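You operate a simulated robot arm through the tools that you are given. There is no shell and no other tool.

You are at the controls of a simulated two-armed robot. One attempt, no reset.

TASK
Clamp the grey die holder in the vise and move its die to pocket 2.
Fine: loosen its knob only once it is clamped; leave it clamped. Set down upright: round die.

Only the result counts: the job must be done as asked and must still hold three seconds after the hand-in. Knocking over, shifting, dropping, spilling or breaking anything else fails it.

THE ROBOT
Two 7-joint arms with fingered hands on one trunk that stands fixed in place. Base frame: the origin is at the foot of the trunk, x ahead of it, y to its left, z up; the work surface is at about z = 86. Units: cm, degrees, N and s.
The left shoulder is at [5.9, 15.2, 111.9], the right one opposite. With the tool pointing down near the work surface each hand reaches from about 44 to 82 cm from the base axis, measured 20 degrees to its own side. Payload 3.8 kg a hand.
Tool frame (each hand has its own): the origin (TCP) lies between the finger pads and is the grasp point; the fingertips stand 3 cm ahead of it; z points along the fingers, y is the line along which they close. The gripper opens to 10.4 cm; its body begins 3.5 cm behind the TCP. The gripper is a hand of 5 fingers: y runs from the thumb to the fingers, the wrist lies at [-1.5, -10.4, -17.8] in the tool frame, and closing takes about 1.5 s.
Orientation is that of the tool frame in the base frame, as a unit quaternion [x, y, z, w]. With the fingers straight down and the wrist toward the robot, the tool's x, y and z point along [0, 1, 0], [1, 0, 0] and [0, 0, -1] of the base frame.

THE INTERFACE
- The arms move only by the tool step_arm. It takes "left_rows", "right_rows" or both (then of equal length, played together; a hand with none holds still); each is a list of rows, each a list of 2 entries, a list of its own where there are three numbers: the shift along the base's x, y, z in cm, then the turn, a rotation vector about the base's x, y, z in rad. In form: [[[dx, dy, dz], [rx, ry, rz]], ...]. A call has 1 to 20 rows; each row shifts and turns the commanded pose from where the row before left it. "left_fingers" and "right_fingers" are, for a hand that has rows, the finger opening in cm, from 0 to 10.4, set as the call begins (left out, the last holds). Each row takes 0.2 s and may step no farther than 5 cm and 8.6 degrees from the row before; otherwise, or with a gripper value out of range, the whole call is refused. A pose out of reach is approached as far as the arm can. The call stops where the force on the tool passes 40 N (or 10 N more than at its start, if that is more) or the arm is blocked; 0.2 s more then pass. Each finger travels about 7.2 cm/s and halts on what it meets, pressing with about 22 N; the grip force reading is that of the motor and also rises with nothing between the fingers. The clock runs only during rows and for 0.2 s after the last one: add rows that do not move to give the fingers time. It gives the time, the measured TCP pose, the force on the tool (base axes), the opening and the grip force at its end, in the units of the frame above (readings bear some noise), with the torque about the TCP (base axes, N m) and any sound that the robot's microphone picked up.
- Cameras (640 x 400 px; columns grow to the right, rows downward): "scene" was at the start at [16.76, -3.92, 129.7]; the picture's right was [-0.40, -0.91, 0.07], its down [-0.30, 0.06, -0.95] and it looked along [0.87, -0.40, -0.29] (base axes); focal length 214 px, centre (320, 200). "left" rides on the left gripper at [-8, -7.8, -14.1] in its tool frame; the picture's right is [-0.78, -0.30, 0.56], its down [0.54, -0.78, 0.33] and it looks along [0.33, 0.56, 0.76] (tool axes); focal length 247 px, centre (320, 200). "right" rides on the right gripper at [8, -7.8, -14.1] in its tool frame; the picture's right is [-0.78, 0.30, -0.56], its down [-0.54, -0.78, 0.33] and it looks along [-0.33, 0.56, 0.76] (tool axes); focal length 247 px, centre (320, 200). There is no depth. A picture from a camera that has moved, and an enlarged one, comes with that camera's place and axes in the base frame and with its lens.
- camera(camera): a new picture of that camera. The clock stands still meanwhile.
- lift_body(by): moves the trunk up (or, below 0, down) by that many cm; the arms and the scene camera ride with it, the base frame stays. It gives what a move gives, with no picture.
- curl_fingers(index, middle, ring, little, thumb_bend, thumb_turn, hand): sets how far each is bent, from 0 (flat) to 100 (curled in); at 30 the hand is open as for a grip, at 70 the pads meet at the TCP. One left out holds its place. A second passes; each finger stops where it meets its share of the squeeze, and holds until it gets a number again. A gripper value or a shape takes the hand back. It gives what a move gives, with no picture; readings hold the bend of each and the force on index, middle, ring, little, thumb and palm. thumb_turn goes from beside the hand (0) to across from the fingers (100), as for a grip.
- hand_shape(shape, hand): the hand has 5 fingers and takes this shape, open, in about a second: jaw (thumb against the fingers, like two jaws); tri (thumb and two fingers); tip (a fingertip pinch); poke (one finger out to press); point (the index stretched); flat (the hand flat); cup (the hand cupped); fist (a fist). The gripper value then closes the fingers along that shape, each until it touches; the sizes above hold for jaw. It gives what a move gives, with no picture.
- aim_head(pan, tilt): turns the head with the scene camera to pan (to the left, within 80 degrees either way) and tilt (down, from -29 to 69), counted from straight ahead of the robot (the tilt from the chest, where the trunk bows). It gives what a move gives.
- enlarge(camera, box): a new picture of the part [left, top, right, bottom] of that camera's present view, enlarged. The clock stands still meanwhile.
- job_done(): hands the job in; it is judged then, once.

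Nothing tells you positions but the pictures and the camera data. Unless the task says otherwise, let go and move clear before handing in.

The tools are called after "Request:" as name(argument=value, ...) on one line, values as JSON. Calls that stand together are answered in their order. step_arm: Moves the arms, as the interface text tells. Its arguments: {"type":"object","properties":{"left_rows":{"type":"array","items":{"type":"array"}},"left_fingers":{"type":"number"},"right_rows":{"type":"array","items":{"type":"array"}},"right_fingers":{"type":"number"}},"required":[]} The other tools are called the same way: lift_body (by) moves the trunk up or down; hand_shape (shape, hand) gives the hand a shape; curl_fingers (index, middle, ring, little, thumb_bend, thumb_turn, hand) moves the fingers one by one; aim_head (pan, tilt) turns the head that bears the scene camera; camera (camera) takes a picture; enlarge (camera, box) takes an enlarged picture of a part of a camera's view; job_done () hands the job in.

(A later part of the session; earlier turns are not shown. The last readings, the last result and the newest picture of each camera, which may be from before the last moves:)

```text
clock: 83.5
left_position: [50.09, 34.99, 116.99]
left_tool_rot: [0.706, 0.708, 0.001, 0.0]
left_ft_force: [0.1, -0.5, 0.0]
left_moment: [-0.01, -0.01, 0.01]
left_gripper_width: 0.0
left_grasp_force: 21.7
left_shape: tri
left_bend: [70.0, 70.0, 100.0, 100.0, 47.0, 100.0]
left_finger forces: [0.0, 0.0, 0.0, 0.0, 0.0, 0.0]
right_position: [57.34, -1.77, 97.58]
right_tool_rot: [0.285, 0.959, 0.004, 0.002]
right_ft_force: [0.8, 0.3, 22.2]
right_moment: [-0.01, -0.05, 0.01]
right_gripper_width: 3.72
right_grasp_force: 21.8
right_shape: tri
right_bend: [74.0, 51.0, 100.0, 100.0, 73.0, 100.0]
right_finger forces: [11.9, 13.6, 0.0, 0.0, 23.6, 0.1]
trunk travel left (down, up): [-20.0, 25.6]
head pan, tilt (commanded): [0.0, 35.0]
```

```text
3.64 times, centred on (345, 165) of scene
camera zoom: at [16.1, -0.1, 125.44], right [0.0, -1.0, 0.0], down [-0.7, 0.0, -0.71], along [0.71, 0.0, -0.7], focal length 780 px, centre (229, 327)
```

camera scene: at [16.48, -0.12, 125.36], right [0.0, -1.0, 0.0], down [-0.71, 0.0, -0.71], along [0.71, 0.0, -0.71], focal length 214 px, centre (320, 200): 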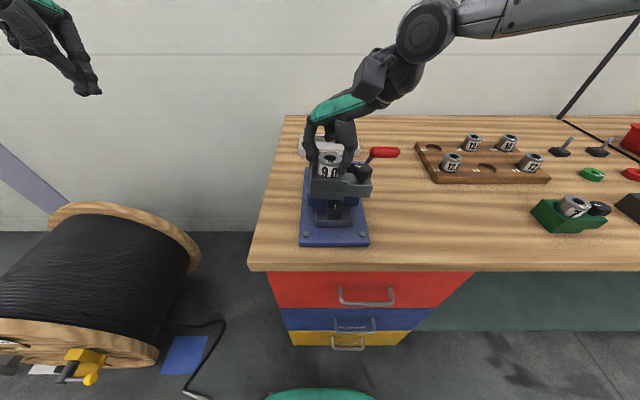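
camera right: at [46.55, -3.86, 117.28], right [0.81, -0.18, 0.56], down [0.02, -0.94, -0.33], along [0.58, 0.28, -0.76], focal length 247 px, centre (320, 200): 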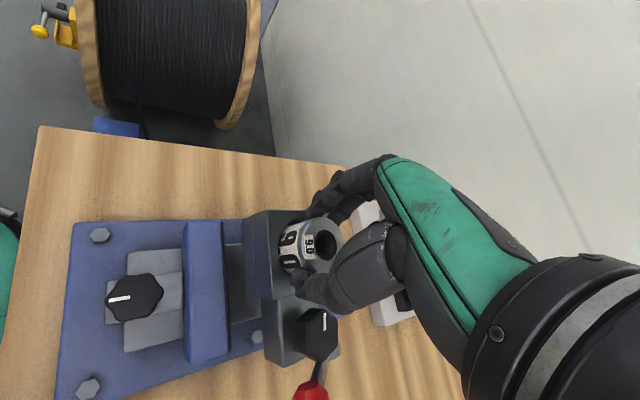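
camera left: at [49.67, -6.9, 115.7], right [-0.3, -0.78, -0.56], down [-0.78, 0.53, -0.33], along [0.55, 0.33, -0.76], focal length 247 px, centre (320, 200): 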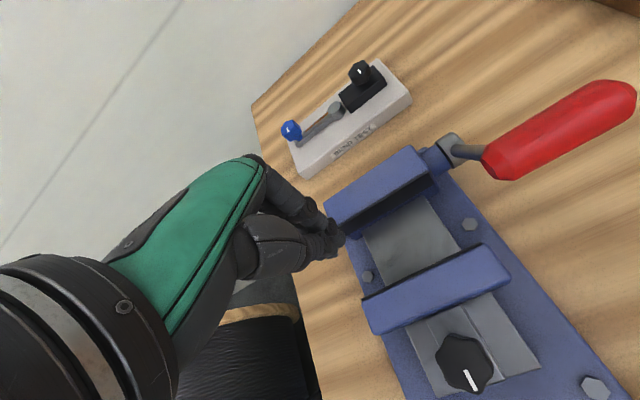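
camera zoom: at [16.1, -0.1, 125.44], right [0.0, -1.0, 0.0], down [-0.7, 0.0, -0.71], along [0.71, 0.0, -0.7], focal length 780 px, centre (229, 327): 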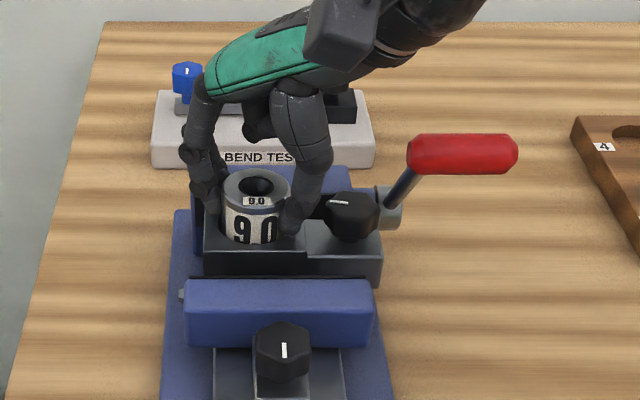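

Seated: 22 N upward at z = 97.58. I'll relieve the load, open the fingers, and withdraw along the same path.

Request:
step_arm(right_rows=[[[0, 0, 0.2], [0, 0, 0]], [[0, 0, 0.1], [0, 0, 0]], [[0, 0, 0], [0, 0, 0]]])

Request:
step_arm(right_rows=[[[0, 0, 0], [0, 0, 0]], [[0, 0, 0], [0, 0, 0]], [[0, 0, 0], [0, 0, 0]], [[0, 0, 0], [0, 0, 0]]], right_fingers=6.0)

Request:
enlarge(camera="scene", box=[285, 110, 405, 220])

```text
clock: 84.3
left_position: [50.26, 35.0, 116.73]
left_tool_rot: [0.707, 0.707, 0.0, -0.001]
left_ft_force: [-0.5, 0.4, -0.3]
left_moment: [0.0, -0.03, 0.02]
left_gripper_width: 0.0
left_grasp_force: 22.6
left_shape: tri
left_bend: [70.0, 70.0, 100.0, 100.0, 47.0, 100.0]
left_finger forces: [0.0, 0.0, 0.0, 0.1, 0.0, 0.0]
right_position: [57.29, -1.58, 97.7]
right_tool_rot: [0.284, 0.959, 0.001, 0.002]
right_ft_force: [3.4, 1.6, 18.4]
right_moment: [0.05, -0.14, -0.05]
right_gripper_width: 3.78
right_grasp_force: 21.6
right_shape: tri
right_bend: [74.0, 50.0, 100.0, 100.0, 74.0, 100.0]
right_finger forces: [12.5, 14.2, 0.0, 0.0, 22.1, 0.0]
trunk travel left (down, up): [-20.0, 25.6]
head pan, tilt (commanded): [0.0, 35.0]
```

```text
clock: 85.3
left_position: [50.48, 35.01, 116.74]
left_tool_rot: [0.707, 0.708, -0.001, 0.0]
left_ft_force: [-0.1, -0.3, 0.0]
left_moment: [-0.02, -0.01, -0.01]
left_gripper_width: 0.01
left_grasp_force: 22.1
left_shape: tri
left_bend: [70.0, 70.0, 100.0, 100.0, 47.0, 100.0]
left_finger forces: [0.0, 0.0, 0.0, 0.0, 0.0, 0.0]
right_position: [57.45, -1.67, 97.52]
right_tool_rot: [0.284, 0.959, 0.0, 0.0]
right_ft_force: [1.0, 2.0, 6.4]
right_moment: [-0.09, 0.06, -0.04]
right_gripper_width: 5.69
right_grasp_force: 0.0
right_shape: tri
right_bend: [74.0, 42.0, 99.0, 99.0, 69.0, 100.0]
right_finger forces: [0.0, 1.8, 0.0, 0.0, 5.3, 0.0]
trunk travel left (down, up): [-20.0, 25.6]
head pan, tilt (commanded): [0.0, 35.0]
```

```text
3.64 times, centred on (345, 165) of scene
camera zoom: at [16.28, -0.09, 125.38], right [0.0, -1.0, 0.0], down [-0.71, 0.0, -0.71], along [0.71, 0.0, -0.71], focal length 780 px, centre (229, 327)
```

zoom: 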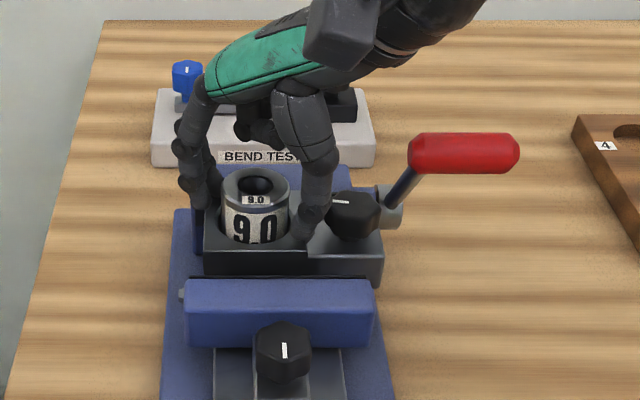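

The thumb tip is resting lightly on the block; I'll lift straight up and then withdraw toward −x and right.

Request:
step_arm(right_rows=[[[0, 0, 0.5], [0, 0, 0]], [[0, 0, 1.5], [0, 0, 0]], [[0, 0, 2.5], [0, 0, 0]], [[-0.5, 0, 2.5], [0, 0, 0]], [[-2, 0, 0.3], [0, 0, 0]], [[-3, 0, 0], [0, 0, 0]], [[-3, -1, 0], [0, 0, 0]], [[0, -4, 0], [0, 0, 0]], [[0, -4, 0], [0, 0, 0]], [[0, -4, 0], [0, 0, 0]], [[0, -4, 0], [0, 0, 0]], [[0, -4, 0], [0, 0, 0]], [[0, -4, 0], [0, 0, 0]], [[0, -4, 2], [0, 0, 0]]])

Request:
camera(camera="scene")

Request:
enlarge(camera="scene", box=[285, 130, 405, 240])

Request:
camera(camera="right")

```text
clock: 88.3
left_position: [50.36, 34.95, 116.86]
left_tool_rot: [0.706, 0.708, 0.0, 0.0]
left_ft_force: [0.1, -0.3, -0.3]
left_moment: [-0.02, -0.04, -0.01]
left_gripper_width: 0.0
left_grasp_force: 21.8
left_shape: tri
left_bend: [70.0, 70.0, 100.0, 100.0, 47.0, 100.0]
left_finger forces: [0.0, 0.1, 0.1, 0.0, 0.1, 0.1]
right_position: [48.96, -30.55, 106.99]
right_tool_rot: [0.284, 0.959, 0.001, 0.0]
right_ft_force: [0.1, 0.0, -0.4]
right_moment: [0.03, -0.01, 0.0]
right_gripper_width: 5.97
right_grasp_force: 0.1
right_shape: tri
right_bend: [74.0, 42.0, 99.0, 99.0, 66.0, 100.0]
right_finger forces: [0.1, 0.1, 0.0, 0.0, 0.0, 0.1]
trunk travel left (down, up): [-20.0, 25.6]
head pan, tilt (commanded): [0.0, 35.0]
```

```text
taken
camera scene: at [16.31, -0.18, 125.39], right [0.0, -1.0, 0.0], down [-0.71, 0.0, -0.71], along [0.71, 0.0, -0.71], focal length 214 px, centre (320, 200)
```

scene: 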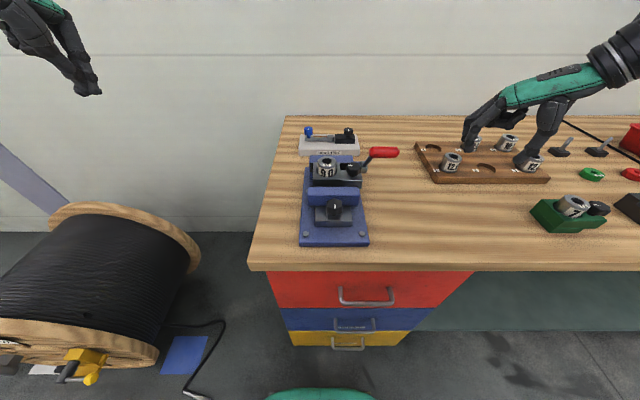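

```text
3.64 times, centred on (345, 185) of scene
camera zoom: at [16.31, -0.18, 125.39], right [0.0, -1.0, 0.0], down [-0.71, 0.0, -0.71], along [0.71, 0.0, -0.71], focal length 780 px, centre (229, 254)
```

zoom: 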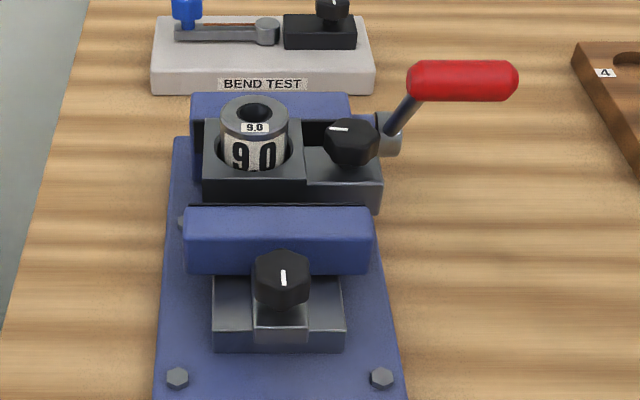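

```text
taken
camera right: at [38.0, -32.8, 121.04], right [0.81, -0.17, 0.56], down [0.03, -0.94, -0.33], along [0.58, 0.29, -0.76], focal length 247 px, centre (320, 200)
```

right: 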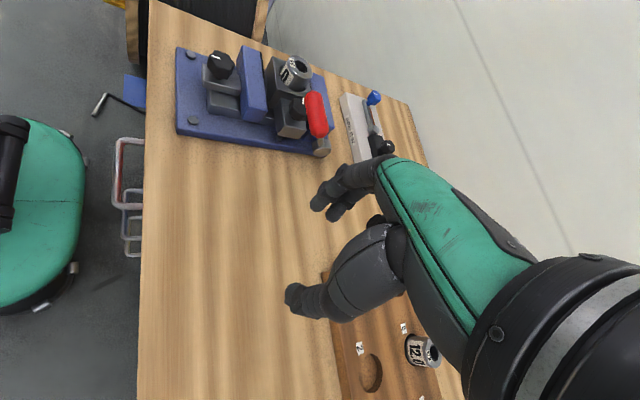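

The holder stands level between the jaws. Now the left hand goes behind the near jaw to push it, and the holder, against the far jaw.

Request:
step_arm(left_rows=[[[-0.5, -4, -1], [0, 0, 0]], [[-0.5, -4, -1], [0, 0, 0]], [[-0.5, -4, -1], [0, 0, 0]], [[-0.5, -4, -1], [0, 0, 0]], [[-1, -4, -1], [0, 0, 0]], [[-1, -4, -2], [0, 0, 0]], [[-1, -4, -2], [0, 0, 0]], [[-0.6, -4, -2], [0, 0, 0]], [[0, -2, -3], [0, 0, 0]], [[0, 0, -3], [0, 0, 0]], [[0, 0, -3], [0, 0, 0]], [[0, 0, -2], [0, 0, 0]], [[0, 0, -1.2], [0, 0, 0]], [[0, 0, 0], [0, 0, 0]]])

Request:
enlarge(camera="scene", box=[285, 130, 405, 240])

Request:
camera(camera="left")

```text
clock: 91.3
left_position: [44.82, 0.79, 93.74]
left_tool_rot: [0.706, 0.708, 0.0, -0.001]
left_ft_force: [-0.4, 0.5, 0.2]
left_moment: [0.0, 0.02, -0.03]
left_gripper_width: 0.01
left_grasp_force: 22.2
left_shape: tri
left_bend: [70.0, 70.0, 100.0, 100.0, 47.0, 100.0]
left_finger forces: [0.0, 0.0, 0.0, 0.0, 0.1, 0.0]
right_position: [48.83, -30.56, 106.76]
right_tool_rot: [0.285, 0.959, 0.002, -0.001]
right_ft_force: [1.1, 0.2, -0.7]
right_moment: [0.03, -0.02, 0.02]
right_gripper_width: 5.97
right_grasp_force: 0.1
right_shape: tri
right_bend: [74.0, 42.0, 99.0, 99.0, 66.0, 100.0]
right_finger forces: [0.0, 0.0, 0.0, 0.1, 0.0, 0.0]
trunk travel left (down, up): [-20.0, 25.6]
head pan, tilt (commanded): [0.0, 35.0]
```

```text
3.64 times, centred on (345, 185) of scene
camera zoom: at [16.35, -0.15, 125.38], right [0.0, -1.0, 0.0], down [-0.71, 0.0, -0.71], along [0.71, 0.0, -0.71], focal length 780 px, centre (229, 254)
```

zoom: 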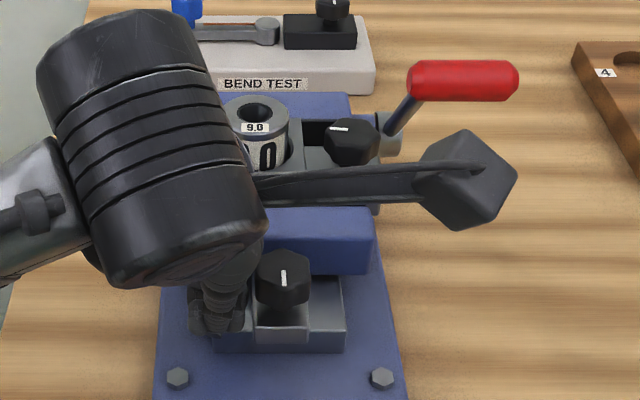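

```text
taken
camera left: at [37.11, -7.21, 107.78], right [-0.3, -0.78, -0.56], down [-0.78, 0.53, -0.33], along [0.55, 0.34, -0.76], focal length 247 px, centre (320, 200)
```

left: 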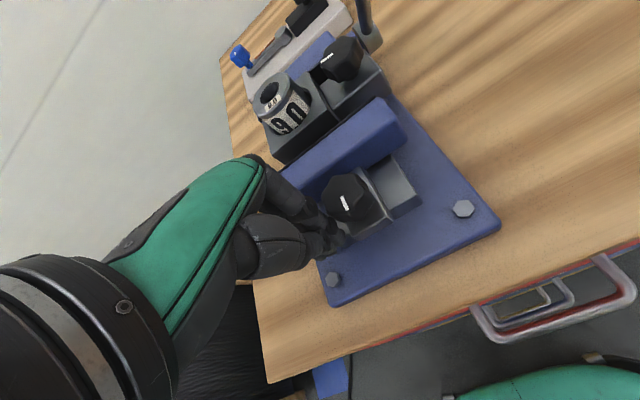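

The left fingertips are behind the jaw. I'll push in +x in small steps until the holder seats against the far jaw and the force rises.

Request:
step_arm(left_rows=[[[0.6, 0, 0], [0, 0, 0]], [[0.6, 0, 0], [0, 0, 0]], [[0.5, 0, 0], [0, 0, 0]], [[0.4, 0, 0], [0, 0, 0]], [[0.4, 0, 0], [0, 0, 0]], [[0.4, 0, 0], [0, 0, 0]]])

Request:
enlarge(camera="right", box=[170, 30, 350, 160])

```text
clock: 92.7
left_position: [47.73, 0.94, 93.66]
left_tool_rot: [0.706, 0.708, 0.0, 0.0]
left_ft_force: [-3.4, -0.1, 3.1]
left_moment: [0.03, -0.12, 0.01]
left_gripper_width: 0.0
left_grasp_force: 22.0
left_shape: tri
left_bend: [70.0, 70.0, 100.0, 100.0, 47.0, 100.0]
left_finger forces: [0.1, 4.0, 0.1, 0.1, 0.0, 0.1]
right_position: [49.01, -30.47, 107.01]
right_tool_rot: [0.283, 0.959, 0.001, 0.001]
right_ft_force: [0.3, 0.1, 0.4]
right_moment: [0.02, 0.0, 0.01]
right_gripper_width: 5.96
right_grasp_force: 0.0
right_shape: tri
right_bend: [74.0, 42.0, 99.0, 99.0, 66.0, 100.0]
right_finger forces: [0.0, 0.0, 0.0, 0.0, 0.0, 0.0]
trunk travel left (down, up): [-20.0, 25.6]
head pan, tilt (commanded): [0.0, 35.0]
```

```text
3.08 times, centred on (260, 95) of right
camera zoom: at [37.99, -32.72, 121.06], right [0.81, -0.18, 0.56], down [0.03, -0.94, -0.33], along [0.58, 0.29, -0.76], focal length 760 px, centre (505, 523)
```

zoom: 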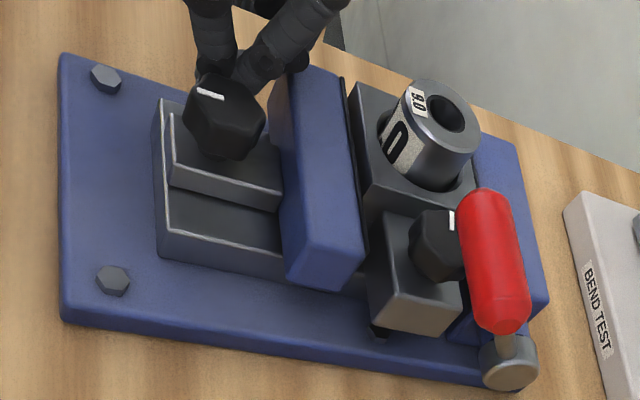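

Request:
step_arm(left_rows=[[[0.4, 0, 0], [0, 0, 0]], [[0.4, 0, 0], [0, 0, 0]], [[0.3, 0, 0], [0, 0, 0]]])

Request:
enlarge(camera="right", box=[170, 30, 350, 160])

Request:
camera(camera="left")

```text
clock: 93.5
left_position: [48.7, 0.92, 93.57]
left_tool_rot: [0.707, 0.707, 0.0, 0.0]
left_ft_force: [-6.0, 0.0, 5.4]
left_moment: [0.02, -0.17, 0.02]
left_gripper_width: 0.02
left_grasp_force: 22.1
left_shape: tri
left_bend: [70.0, 70.0, 100.0, 100.0, 47.0, 100.0]
left_finger forces: [0.0, 7.8, 0.0, 0.1, 0.0, 0.0]
right_position: [48.8, -30.51, 106.93]
right_tool_rot: [0.284, 0.959, 0.002, 0.0]
right_ft_force: [0.7, -0.5, 0.2]
right_moment: [-0.02, -0.01, -0.01]
right_gripper_width: 5.96
right_grasp_force: 0.0
right_shape: tri
right_bend: [74.0, 42.0, 99.0, 99.0, 66.0, 100.0]
right_finger forces: [0.1, 0.1, 0.0, 0.1, 0.1, 0.1]
trunk travel left (down, up): [-20.0, 25.6]
head pan, tilt (commanded): [0.0, 35.0]
```

```text
3.08 times, centred on (260, 95) of right
camera zoom: at [37.91, -32.72, 121.09], right [0.81, -0.18, 0.56], down [0.03, -0.94, -0.33], along [0.58, 0.29, -0.76], focal length 760 px, centre (505, 523)
```

zoom: 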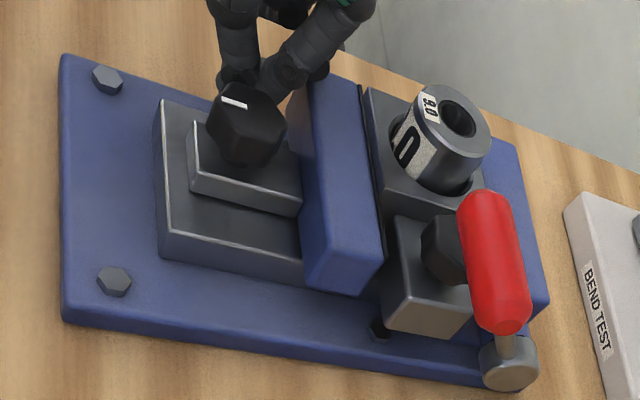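

```text
taken
camera left: at [40.97, -7.05, 107.71], right [-0.29, -0.78, -0.56], down [-0.78, 0.53, -0.33], along [0.56, 0.33, -0.76], focal length 247 px, centre (320, 200)
```

left: 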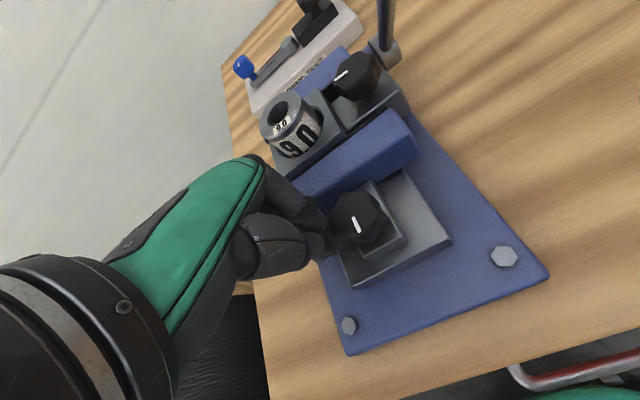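

The jaw is now pushing the holder along. Continuing in small steps until the force jumps.

Request:
step_arm(left_rows=[[[0.3, 0, 0], [0, 0, 0]], [[0.3, 0, 0], [0, 0, 0]], [[0.3, 0, 0], [0, 0, 0]]])

Request:
enlarge(camera="right", box=[170, 30, 350, 160])

```text
clock: 94.3
left_position: [49.34, 0.88, 93.81]
left_tool_rot: [0.707, 0.707, 0.0, 0.001]
left_ft_force: [-26.3, -0.3, 7.8]
left_moment: [0.01, -0.14, 0.17]
left_gripper_width: 0.0
left_grasp_force: 22.3
left_shape: tri
left_bend: [70.0, 70.0, 100.0, 100.0, 46.0, 100.0]
left_finger forces: [0.0, 26.3, 0.1, 0.0, 0.1, 0.1]
right_position: [48.55, -30.47, 107.1]
right_tool_rot: [0.285, 0.959, 0.001, 0.003]
right_ft_force: [-0.2, 0.2, 0.4]
right_moment: [0.02, 0.02, 0.02]
right_gripper_width: 5.98
right_grasp_force: 0.1
right_shape: tri
right_bend: [74.0, 42.0, 99.0, 99.0, 66.0, 100.0]
right_finger forces: [0.0, 0.1, 0.0, 0.0, 0.0, 0.1]
trunk travel left (down, up): [-20.0, 25.6]
head pan, tilt (commanded): [0.0, 35.0]
```

```text
3.08 times, centred on (260, 95) of right
camera zoom: at [37.47, -32.72, 121.24], right [0.81, -0.18, 0.56], down [0.03, -0.94, -0.33], along [0.59, 0.29, -0.76], focal length 760 px, centre (505, 523)
```

zoom: 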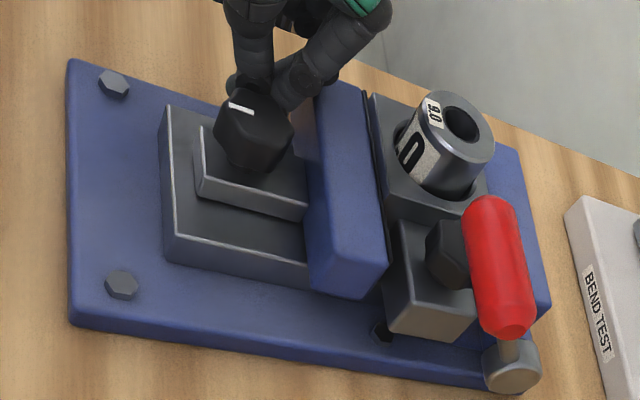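

The force jumped to 26 N: the holder is now pressed between both jaws. I'll back the left hand off and look closely at the vise knob to grip and tighten it.

Request:
step_arm(left_rows=[[[-0.6, 0, 0], [0, 0, 0]], [[-0.8, 0, 0.5], [0, 0, 0]], [[-0.5, 0, 3], [0, 0, 0]], [[0, 2, 4], [0, 0, 0]], [[0, 4, 4], [0, 0, 0]], [[0, 4, 4], [0, 0, 0]], [[0, 4, 0], [0, 0, 0]], [[0, 0, 0], [0, 0, 0]]])

Request:
enlarge(camera="scene", box=[295, 140, 395, 240])

Request:
enlarge(camera="right", box=[170, 30, 350, 160])

Request:
camera(camera="left")

```text
refused: row 5 steps farther than a row can; nothing moved
```

```text
4.00 times, centred on (345, 190) of scene
camera zoom: at [15.74, -0.13, 125.47], right [0.0, -1.0, 0.0], down [-0.7, 0.0, -0.71], along [0.71, 0.0, -0.7], focal length 858 px, centre (220, 240)
```

zoom: 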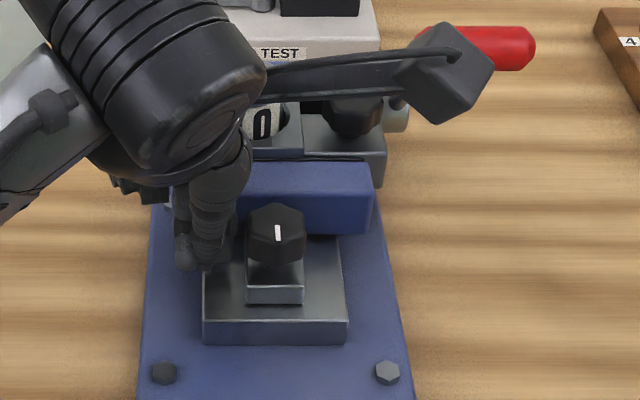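

```text
3.08 times, centred on (260, 95) of right
camera zoom: at [37.47, -32.72, 121.24], right [0.81, -0.18, 0.56], down [0.03, -0.94, -0.33], along [0.59, 0.29, -0.76], focal length 760 px, centre (505, 523)
```

zoom: 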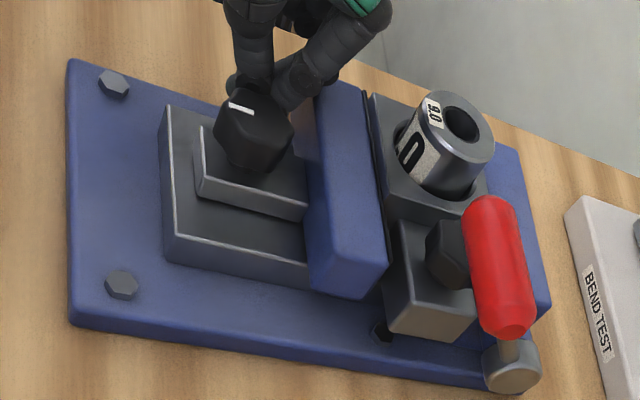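

```text
taken
camera left: at [41.43, -7.07, 107.82], right [-0.29, -0.78, -0.56], down [-0.78, 0.53, -0.33], along [0.56, 0.33, -0.76], focal length 247 px, centre (320, 200)
```

left: 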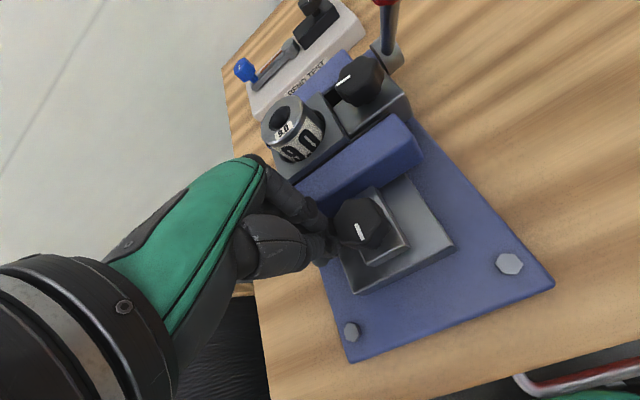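

The call was refused for a row over 5 cm; I'll repeat the back-off with shorter steps.

Request:
step_arm(left_rows=[[[-0.6, 0, 0], [0, 0, 0]], [[-0.8, 0, 0.5], [0, 0, 0]], [[-0.5, 0, 3], [0, 0, 0]], [[0, 2, 4], [0, 0, 0]], [[0, 3, 3.5], [0, 0, 0]], [[0, 3.5, 3], [0, 0, 0]], [[0, 4, 0], [0, 0, 0]], [[0, 0, 0], [0, 0, 0]]])

Request:
enlarge(camera="scene", box=[295, 140, 395, 240])

Request:
enlarge(camera="right", box=[170, 30, 350, 160])

Request:
camera(camera="left")

```text
clock: 96.1
left_position: [47.81, 13.63, 108.09]
left_tool_rot: [0.707, 0.707, -0.001, -0.001]
left_ft_force: [-0.2, 0.1, -0.4]
left_moment: [0.02, -0.03, 0.02]
left_gripper_width: 0.0
left_grasp_force: 21.6
left_shape: tri
left_bend: [70.0, 70.0, 100.0, 100.0, 47.0, 100.0]
left_finger forces: [0.1, 0.0, 0.0, 0.0, 0.2, 0.1]
right_position: [49.05, -30.52, 106.76]
right_tool_rot: [0.284, 0.959, 0.001, -0.001]
right_ft_force: [-0.6, 0.2, 0.2]
right_moment: [0.01, 0.03, 0.02]
right_gripper_width: 5.96
right_grasp_force: 0.1
right_shape: tri
right_bend: [74.0, 42.0, 99.0, 99.0, 66.0, 100.0]
right_finger forces: [0.1, 0.0, 0.0, 0.0, 0.0, 0.1]
trunk travel left (down, up): [-20.0, 25.6]
head pan, tilt (commanded): [0.0, 35.0]
```

```text
4.00 times, centred on (345, 190) of scene
camera zoom: at [16.36, -0.21, 125.37], right [0.0, -1.0, 0.0], down [-0.71, 0.0, -0.71], along [0.71, 0.0, -0.71], focal length 858 px, centre (220, 240)
```

zoom: 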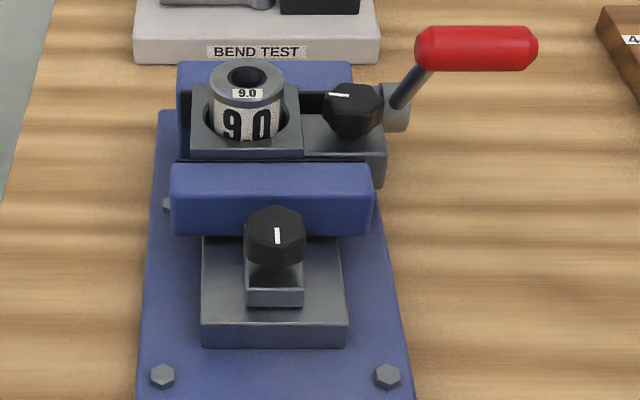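

```text
3.08 times, centred on (260, 95) of right
camera zoom: at [38.07, -32.79, 121.01], right [0.81, -0.18, 0.56], down [0.03, -0.94, -0.33], along [0.58, 0.29, -0.76], focal length 760 px, centre (505, 523)
```

zoom: 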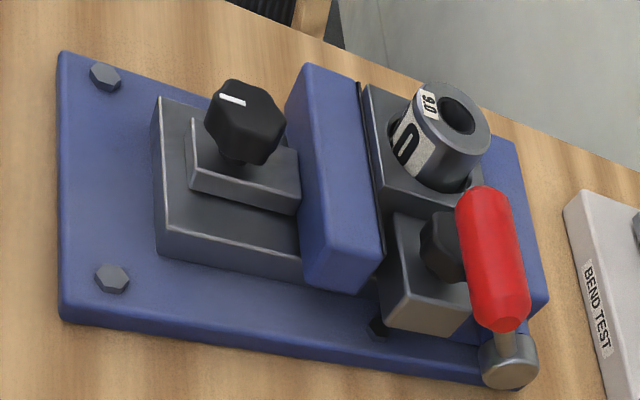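

```text
taken
camera left: at [39.95, 5.74, 122.22], right [-0.3, -0.78, -0.56], down [-0.78, 0.53, -0.33], along [0.55, 0.34, -0.76], focal length 247 px, centre (320, 200)
```

left: 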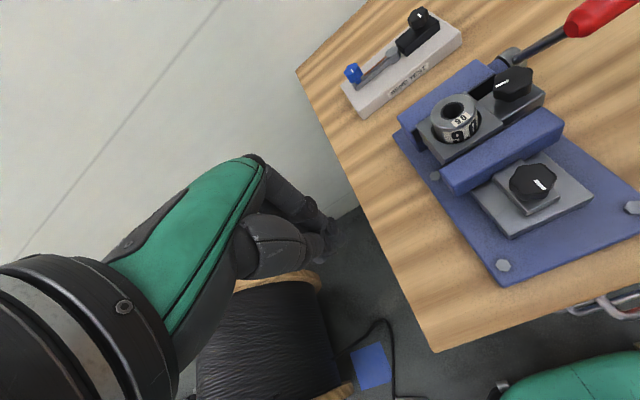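

The knob on the jaw is centred near (48.1, −3.0), z 93.3–94.8, radius ~1.5. I'll open the left tri grip to 5 cm and bring it over the knob.

Request:
step_arm(left_rows=[[[0, -3.5, 0], [0, 0, 0]], [[0, -3.5, 0], [0, 0, 0]], [[0, -3.5, -1], [0, 0, 0]], [[0, -3.5, -1], [0, 0, 0]], [[0.3, -2.6, -1], [0, 0, 0]], [[0, 0, 0], [0, 0, 0]]], left_fingers=5.0)

Request:
enlarge(camera="scene", box=[275, 110, 415, 240])

Request:
camera(camera="left")

```text
clock: 97.5
left_position: [48.4, -2.98, 104.93]
left_tool_rot: [0.707, 0.707, 0.0, 0.0]
left_ft_force: [0.5, 0.4, -0.5]
left_moment: [-0.01, 0.01, -0.02]
left_gripper_width: 4.98
left_grasp_force: 0.0
left_shape: tri
left_bend: [74.0, 45.0, 99.0, 99.0, 70.0, 100.0]
left_finger forces: [0.0, 0.0, 0.0, 0.0, 0.0, 0.0]
right_position: [48.93, -30.41, 106.97]
right_tool_rot: [0.284, 0.959, 0.001, 0.001]
right_ft_force: [-0.2, 0.9, 0.6]
right_moment: [0.0, 0.03, -0.01]
right_gripper_width: 5.97
right_grasp_force: 0.1
right_shape: tri
right_bend: [74.0, 42.0, 99.0, 99.0, 66.0, 100.0]
right_finger forces: [0.0, 0.0, 0.0, 0.0, 0.0, 0.0]
trunk travel left (down, up): [-20.0, 25.6]
head pan, tilt (commanded): [0.0, 35.0]
```

```text
3.08 times, centred on (345, 175) of scene
camera zoom: at [16.34, -0.08, 125.38], right [0.0, -1.0, 0.0], down [-0.71, 0.0, -0.71], along [0.71, 0.0, -0.71], focal length 660 px, centre (243, 277)
```

zoom: 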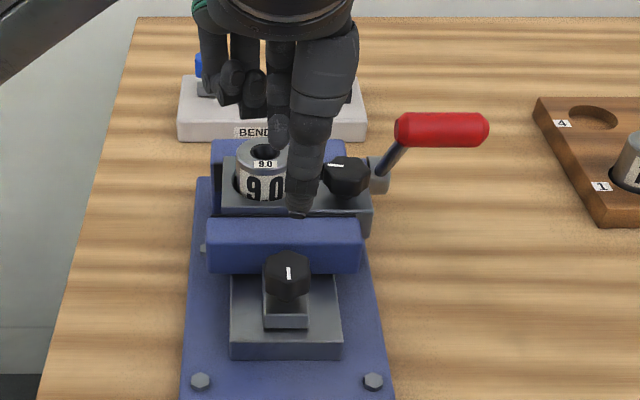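

```text
taken
camera left: at [40.62, -11.03, 118.94], right [-0.29, -0.78, -0.56], down [-0.78, 0.53, -0.33], along [0.55, 0.33, -0.76], focal length 247 px, centre (320, 200)
```

left: 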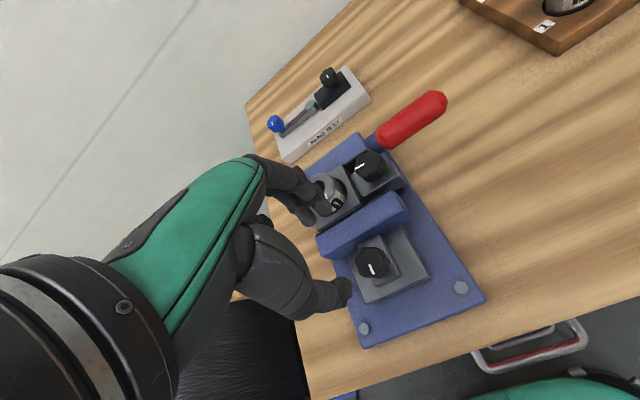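

The hand is centred above the knob. I'll test turning the wrist counter-clockwise first so I have more clockwise travel.

Request:
step_arm(left_rows=[[[0, 0, 0], [0, 0, 0.14]], [[0, 0, 0], [0, 0, 0.14]], [[0, 0, 0], [0, 0, 0.14]], [[0, 0, 0], [0, 0, 0.14]], [[0, 0, 0], [0, 0, 0]]])

Request:
enlarge(camera="scene", box=[275, 110, 415, 240])

```text
clock: 98.7
left_position: [48.33, -3.11, 104.66]
left_tool_rot: [0.482, 0.876, -0.001, 0.0]
left_ft_force: [-0.4, -0.6, -0.2]
left_moment: [0.01, 0.02, 0.01]
left_gripper_width: 4.98
left_grasp_force: 0.0
left_shape: tri
left_bend: [74.0, 45.0, 99.0, 99.0, 70.0, 100.0]
left_finger forces: [0.1, 0.0, 0.0, 0.0, 0.1, 0.0]
right_position: [48.99, -30.47, 106.93]
right_tool_rot: [0.284, 0.959, 0.001, 0.0]
right_ft_force: [-0.5, -0.4, 0.2]
right_moment: [0.01, 0.0, 0.0]
right_gripper_width: 5.97
right_grasp_force: 0.1
right_shape: tri
right_bend: [74.0, 42.0, 99.0, 99.0, 66.0, 100.0]
right_finger forces: [0.0, 0.0, 0.0, 0.0, 0.1, 0.0]
trunk travel left (down, up): [-20.0, 25.6]
head pan, tilt (commanded): [0.0, 35.0]
```

```text
3.08 times, centred on (345, 175) of scene
camera zoom: at [16.37, -0.11, 125.37], right [0.0, -1.0, 0.0], down [-0.71, 0.0, -0.71], along [0.71, 0.0, -0.71], focal length 660 px, centre (243, 277)
```

zoom: 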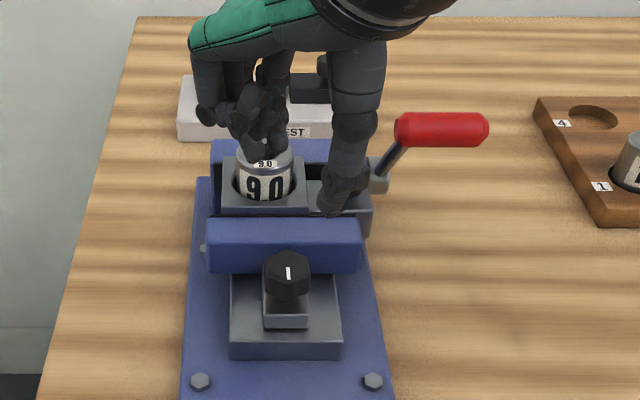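

Request:
step_arm(left_rows=[[[0, 0, 0], [0, 0, 0.14]], [[0, 0, 0], [0, 0, 0.14]], [[0, 0, 0], [0, 0, 0]]])

```text
clock: 99.5
left_position: [48.36, -3.14, 104.65]
left_tool_rot: [0.356, 0.934, -0.001, 0.0]
left_ft_force: [0.1, -0.1, 0.4]
left_moment: [0.0, -0.04, 0.03]
left_gripper_width: 4.98
left_grasp_force: 0.1
left_shape: tri
left_bend: [74.0, 45.0, 99.0, 99.0, 70.0, 100.0]
left_finger forces: [0.0, 0.0, 0.1, 0.0, 0.1, 0.1]
right_position: [48.98, -30.52, 106.96]
right_tool_rot: [0.285, 0.959, 0.001, 0.0]
right_ft_force: [0.7, 0.2, -0.3]
right_moment: [-0.01, 0.01, 0.0]
right_gripper_width: 5.96
right_grasp_force: 0.0
right_shape: tri
right_bend: [74.0, 42.0, 99.0, 99.0, 66.0, 100.0]
right_finger forces: [0.0, 0.0, 0.0, 0.0, 0.0, 0.1]
trunk travel left (down, up): [-20.0, 25.6]
head pan, tilt (commanded): [0.0, 35.0]
```

Yaw +48° is reachable. Now I'll descend over the knob.

Request:
step_arm(left_rows=[[[-0.1, 0.05, -3], [0, 0, 0]], [[-0.1, 0.05, -3], [0, 0, 0]], [[0, 0, -1.5], [0, 0, 0]], [[0, 0, -0.6], [0, 0, 0]], [[0, 0, 0], [0, 0, 0]]])

Request:
enlarge(camera="scene", box=[275, 110, 415, 240])

Request:
enlarge(camera="right", box=[170, 0, 350, 160])

Request:
camera(camera="left")

```text
clock: 100.7
left_position: [48.1, -2.94, 96.52]
left_tool_rot: [0.357, 0.934, -0.001, 0.0]
left_ft_force: [0.1, -0.8, -0.2]
left_moment: [-0.01, 0.02, -0.04]
left_gripper_width: 5.01
left_grasp_force: 0.0
left_shape: tri
left_bend: [74.0, 45.0, 99.0, 99.0, 70.0, 100.0]
left_finger forces: [0.0, 0.0, 0.0, 0.0, 0.1, 0.0]
right_position: [48.99, -30.56, 106.94]
right_tool_rot: [0.284, 0.959, 0.0, 0.0]
right_ft_force: [-0.5, -0.4, 0.5]
right_moment: [0.03, 0.0, 0.0]
right_gripper_width: 5.97
right_grasp_force: 0.0
right_shape: tri
right_bend: [74.0, 42.0, 99.0, 99.0, 66.0, 100.0]
right_finger forces: [0.0, 0.0, 0.0, 0.0, 0.0, 0.1]
trunk travel left (down, up): [-20.0, 25.6]
head pan, tilt (commanded): [0.0, 35.0]
```

```text
3.08 times, centred on (345, 175) of scene
camera zoom: at [16.35, -0.14, 125.38], right [0.0, -1.0, 0.0], down [-0.71, 0.0, -0.71], along [0.71, 0.0, -0.71], focal length 660 px, centre (243, 277)
```

zoom: 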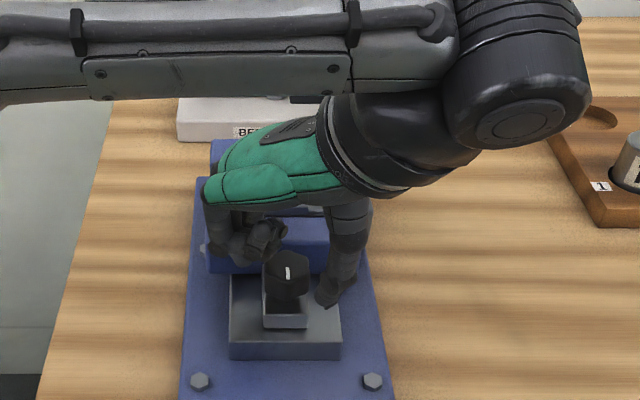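

```text
2.50 times, centred on (260, 80) of right
camera zoom: at [38.06, -32.73, 121.04], right [0.81, -0.18, 0.56], down [0.03, -0.94, -0.33], along [0.58, 0.29, -0.76], focal length 617 px, centre (470, 500)
```

zoom: 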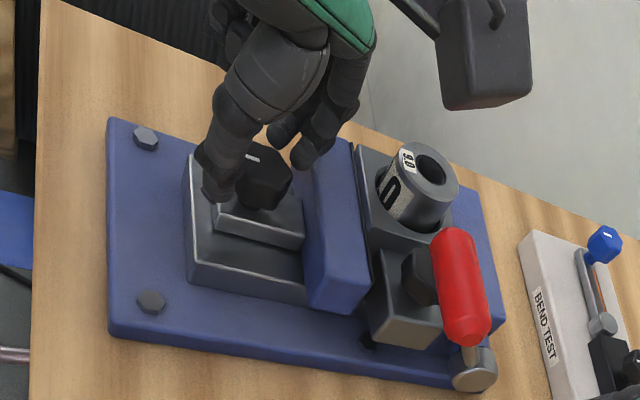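

```text
taken
camera left: at [48.86, -14.04, 110.58], right [0.38, -0.74, -0.56], down [-0.92, -0.22, -0.33], along [0.12, 0.64, -0.76], focal length 247 px, centre (320, 200)
```

left: 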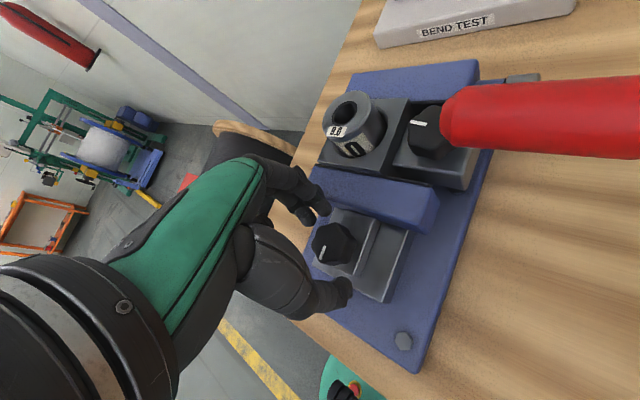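

The knob is between thumb and fingers. Lower 0.6 cm and close on it.

Request:
step_arm(left_rows=[[[0, 0, -0.4], [0, 0, 0]], [[0, 0, -0.2], [0, 0, 0]]])

Request:
step_arm(left_rows=[[[0, 0, 0], [0, 0, 0]], [[0, 0, 0], [0, 0, 0]], [[0, 0, 0], [0, 0, 0]], [[0, 0, 0], [0, 0, 0]], [[0, 0, 0], [0, 0, 0]], [[0, 0, 0], [0, 0, 0]]], left_fingers=0.5)

Request:
enlarge(camera="right", box=[170, 0, 350, 160])

```text
clock: 101.3
left_position: [47.95, -2.99, 95.91]
left_tool_rot: [0.357, 0.934, 0.0, 0.0]
left_ft_force: [-0.2, -0.1, 0.4]
left_moment: [0.02, 0.0, -0.02]
left_gripper_width: 5.0
left_grasp_force: 0.0
left_shape: tri
left_bend: [74.0, 45.0, 99.0, 99.0, 70.0, 100.0]
left_finger forces: [0.0, 0.1, 0.0, 0.0, 0.1, 0.0]
right_position: [49.0, -30.45, 106.82]
right_tool_rot: [0.284, 0.959, 0.001, 0.0]
right_ft_force: [-0.3, -0.5, -1.4]
right_moment: [0.0, 0.0, 0.03]
right_gripper_width: 5.97
right_grasp_force: 0.1
right_shape: tri
right_bend: [74.0, 42.0, 99.0, 99.0, 66.0, 100.0]
right_finger forces: [0.0, 0.0, 0.1, 0.0, 0.0, 0.0]
trunk travel left (down, up): [-20.0, 25.6]
head pan, tilt (commanded): [0.0, 35.0]
```

```text
clock: 102.7
left_position: [47.92, -2.94, 95.85]
left_tool_rot: [0.357, 0.934, -0.001, -0.001]
left_ft_force: [1.3, 4.3, -1.8]
left_moment: [0.07, -0.02, 0.08]
left_gripper_width: 2.32
left_grasp_force: 22.0
left_shape: tri
left_bend: [73.0, 58.0, 100.0, 100.0, 75.0, 100.0]
left_finger forces: [12.1, 9.6, 0.0, 0.0, 18.6, 0.1]
right_position: [49.01, -30.5, 106.96]
right_tool_rot: [0.284, 0.959, 0.0, 0.0]
right_ft_force: [-0.5, 0.7, -0.2]
right_moment: [-0.05, 0.02, -0.02]
right_gripper_width: 5.96
right_grasp_force: 0.1
right_shape: tri
right_bend: [74.0, 42.0, 99.0, 99.0, 66.0, 100.0]
right_finger forces: [0.1, 0.1, 0.0, 0.0, 0.0, 0.0]
trunk travel left (down, up): [-20.0, 25.6]
head pan, tilt (commanded): [0.0, 35.0]
```

```text
2.50 times, centred on (260, 80) of right
camera zoom: at [38.09, -32.66, 121.04], right [0.81, -0.18, 0.56], down [0.03, -0.94, -0.33], along [0.58, 0.28, -0.76], focal length 617 px, centre (470, 500)
```

zoom: 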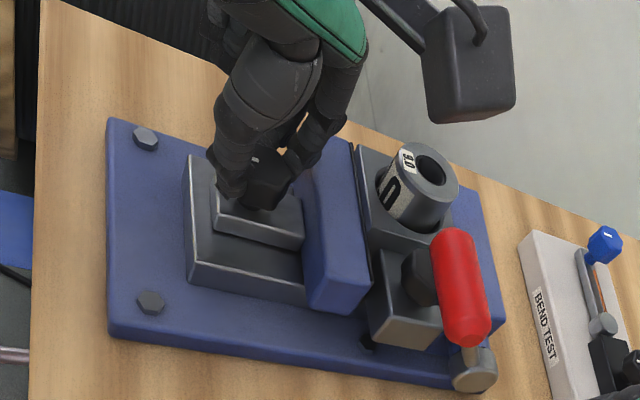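

Knob gripped. Turning clockwise (negative about z) and watching the torque.

Request:
step_arm(left_rows=[[[0, 0, 0], [0, 0, -0.12]], [[0, 0, 0], [0, 0, -0.12]], [[0, 0, 0], [0, 0, -0.12]], [[0, 0, 0], [0, 0, -0.12]]])

Request:
enlarge(camera="right", box=[170, 0, 350, 160])

```text
clock: 103.7
left_position: [47.91, -2.68, 95.87]
left_tool_rot: [0.568, 0.823, 0.001, -0.003]
left_ft_force: [-7.8, 24.3, -3.3]
left_moment: [0.63, 0.18, 0.56]
left_gripper_width: 2.31
left_grasp_force: 22.0
left_shape: tri
left_bend: [73.0, 60.0, 100.0, 100.0, 75.0, 98.0]
left_finger forces: [14.0, 22.3, 0.0, 0.0, 19.0, 0.0]
right_position: [48.99, -30.16, 107.11]
right_tool_rot: [0.284, 0.959, -0.001, 0.001]
right_ft_force: [-0.1, -0.2, -0.2]
right_moment: [0.03, -0.01, 0.04]
right_gripper_width: 5.95
right_grasp_force: 0.1
right_shape: tri
right_bend: [74.0, 42.0, 99.0, 99.0, 66.0, 100.0]
right_finger forces: [0.0, 0.0, 0.0, 0.0, 0.1, 0.0]
trunk travel left (down, up): [-20.0, 25.6]
head pan, tilt (commanded): [0.0, 35.0]
```

```text
2.50 times, centred on (260, 80) of right
camera zoom: at [37.96, -32.32, 121.18], right [0.81, -0.17, 0.56], down [0.03, -0.94, -0.33], along [0.58, 0.28, -0.76], focal length 617 px, centre (470, 500)
```

zoom: 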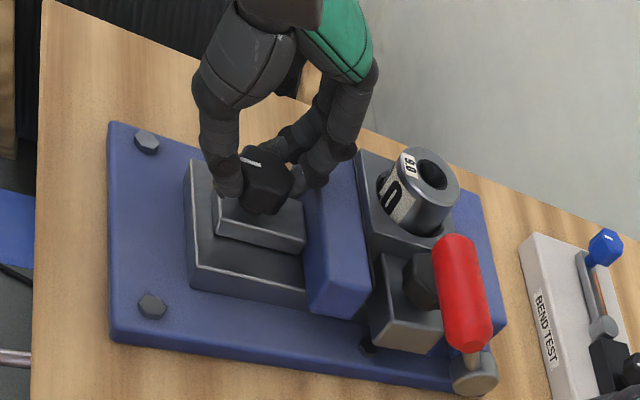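

Request:
enlarge(camera="right", box=[225, 40, 275, 85])

Request:
enlarge(camera="scene", box=[300, 150, 390, 240])

```text
8.89 times, centred on (250, 62) of right
camera zoom: at [37.96, -32.32, 121.18], right [0.81, -0.17, 0.56], down [0.03, -0.94, -0.33], along [0.58, 0.28, -0.76], focal length 2195 px, centre (942, 1422)
```

zoom: 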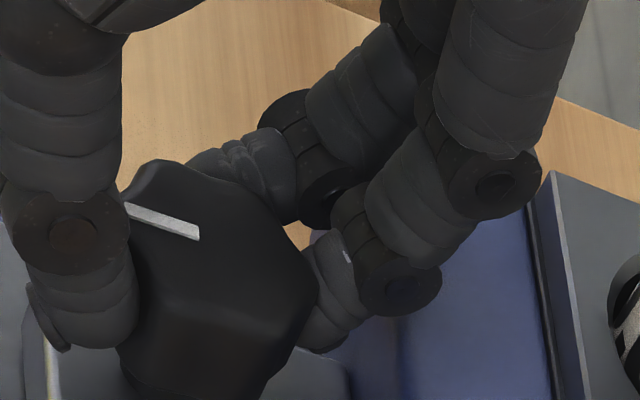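

```text
4.44 times, centred on (345, 195) of scene
camera zoom: at [16.26, 0.35, 125.38], right [0.0, -1.0, 0.0], down [-0.71, 0.0, -0.71], along [0.71, 0.0, -0.71], focal length 953 px, centre (209, 222)
```

zoom: 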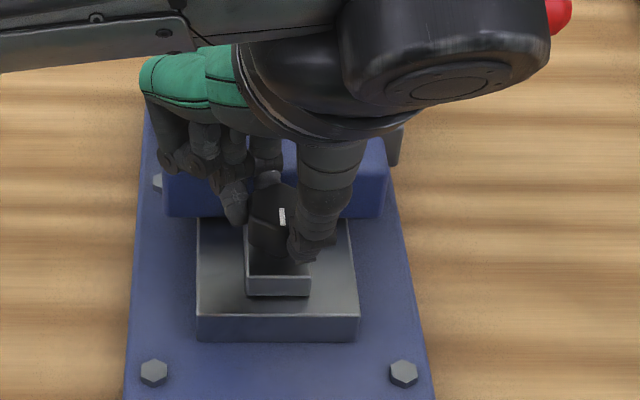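

The torque rose to ~0.56 N·m and the knob's white mark barely moved, so clockwise seems to be at a stop. I'll release, lift clear, and look at the knob and jaw before deciding.

Request:
step_arm(left_rows=[[[0, 0, 0], [0, 0, 0.06]], [[0, 0, 0], [0, 0, 0]], [[0, 0, 0], [0, 0, 0]], [[0, 0, 0], [0, 0, 0]]], left_fingers=4.6)

Request:
step_arm(left_rows=[[[0, 0, 1.5], [0, 0, 0]], [[0, 0, 2.5], [0, 0, 0]], [[0, 0, 0], [0, 0, 0]]])

Request:
enlarge(camera="right", box=[170, 0, 350, 160])

Request:
enlarge(camera="scene", box=[300, 150, 390, 240])

```text
clock: 104.7
left_position: [47.97, -3.2, 95.84]
left_tool_rot: [0.544, 0.839, 0.0, -0.001]
left_ft_force: [0.5, 0.3, -0.2]
left_moment: [0.03, 0.01, 0.0]
left_gripper_width: 4.57
left_grasp_force: 0.1
left_shape: tri
left_bend: [74.0, 47.0, 99.0, 99.0, 72.0, 100.0]
left_finger forces: [0.1, 0.1, 0.0, 0.1, 0.0, 0.0]
right_position: [49.02, -30.57, 106.89]
right_tool_rot: [0.283, 0.959, 0.001, -0.001]
right_ft_force: [-0.3, 0.4, 0.0]
right_moment: [0.01, 0.02, -0.03]
right_gripper_width: 5.95
right_grasp_force: 0.1
right_shape: tri
right_bend: [74.0, 42.0, 99.0, 99.0, 66.0, 100.0]
right_finger forces: [0.0, 0.0, 0.0, 0.1, 0.1, 0.1]
trunk travel left (down, up): [-20.0, 25.6]
head pan, tilt (commanded): [0.0, 35.0]
```

```text
clock: 105.5
left_position: [48.02, -3.05, 100.05]
left_tool_rot: [0.544, 0.839, -0.001, 0.0]
left_ft_force: [-0.7, 0.5, -0.2]
left_moment: [-0.03, 0.03, 0.0]
left_gripper_width: 4.59
left_grasp_force: 0.0
left_shape: tri
left_bend: [74.0, 47.0, 99.0, 99.0, 72.0, 100.0]
left_finger forces: [0.0, 0.0, 0.1, 0.1, 0.0, 0.0]
right_position: [48.99, -30.39, 106.79]
right_tool_rot: [0.284, 0.959, 0.0, 0.0]
right_ft_force: [-0.7, 0.1, 0.1]
right_moment: [-0.02, -0.03, -0.02]
right_gripper_width: 6.01
right_grasp_force: 0.1
right_shape: tri
right_bend: [74.0, 42.0, 99.0, 99.0, 66.0, 100.0]
right_finger forces: [0.0, 0.0, 0.0, 0.0, 0.0, 0.0]
trunk travel left (down, up): [-20.0, 25.6]
head pan, tilt (commanded): [0.0, 35.0]
```

```text
2.50 times, centred on (260, 80) of right
camera zoom: at [38.08, -32.71, 121.03], right [0.81, -0.18, 0.56], down [0.03, -0.94, -0.33], along [0.58, 0.29, -0.76], focal length 617 px, centre (470, 500)
```

zoom: 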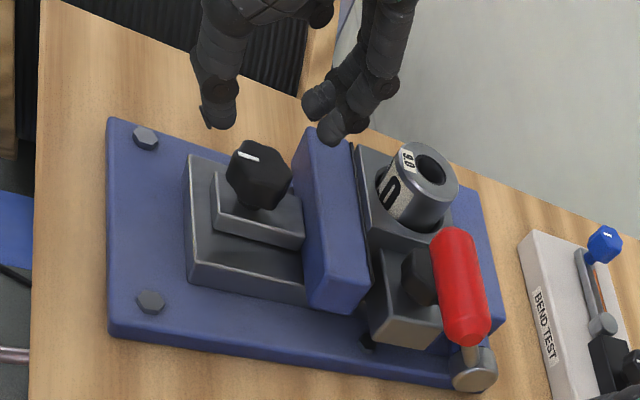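

```text
4.44 times, centred on (345, 195) of scene
camera zoom: at [16.38, -0.12, 125.37], right [0.0, -1.0, 0.0], down [-0.71, 0.0, -0.71], along [0.71, 0.0, -0.71], focal length 953 px, centre (209, 222)
```

zoom: 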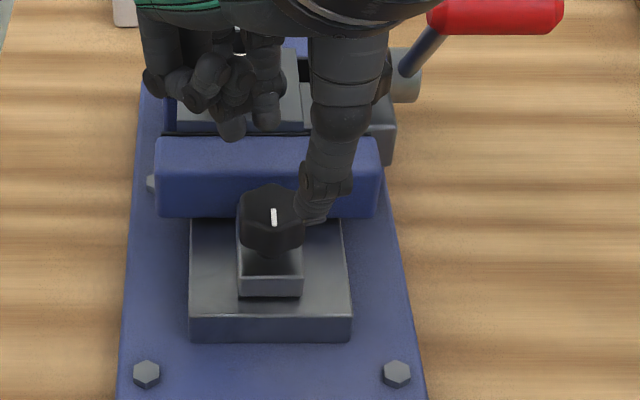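

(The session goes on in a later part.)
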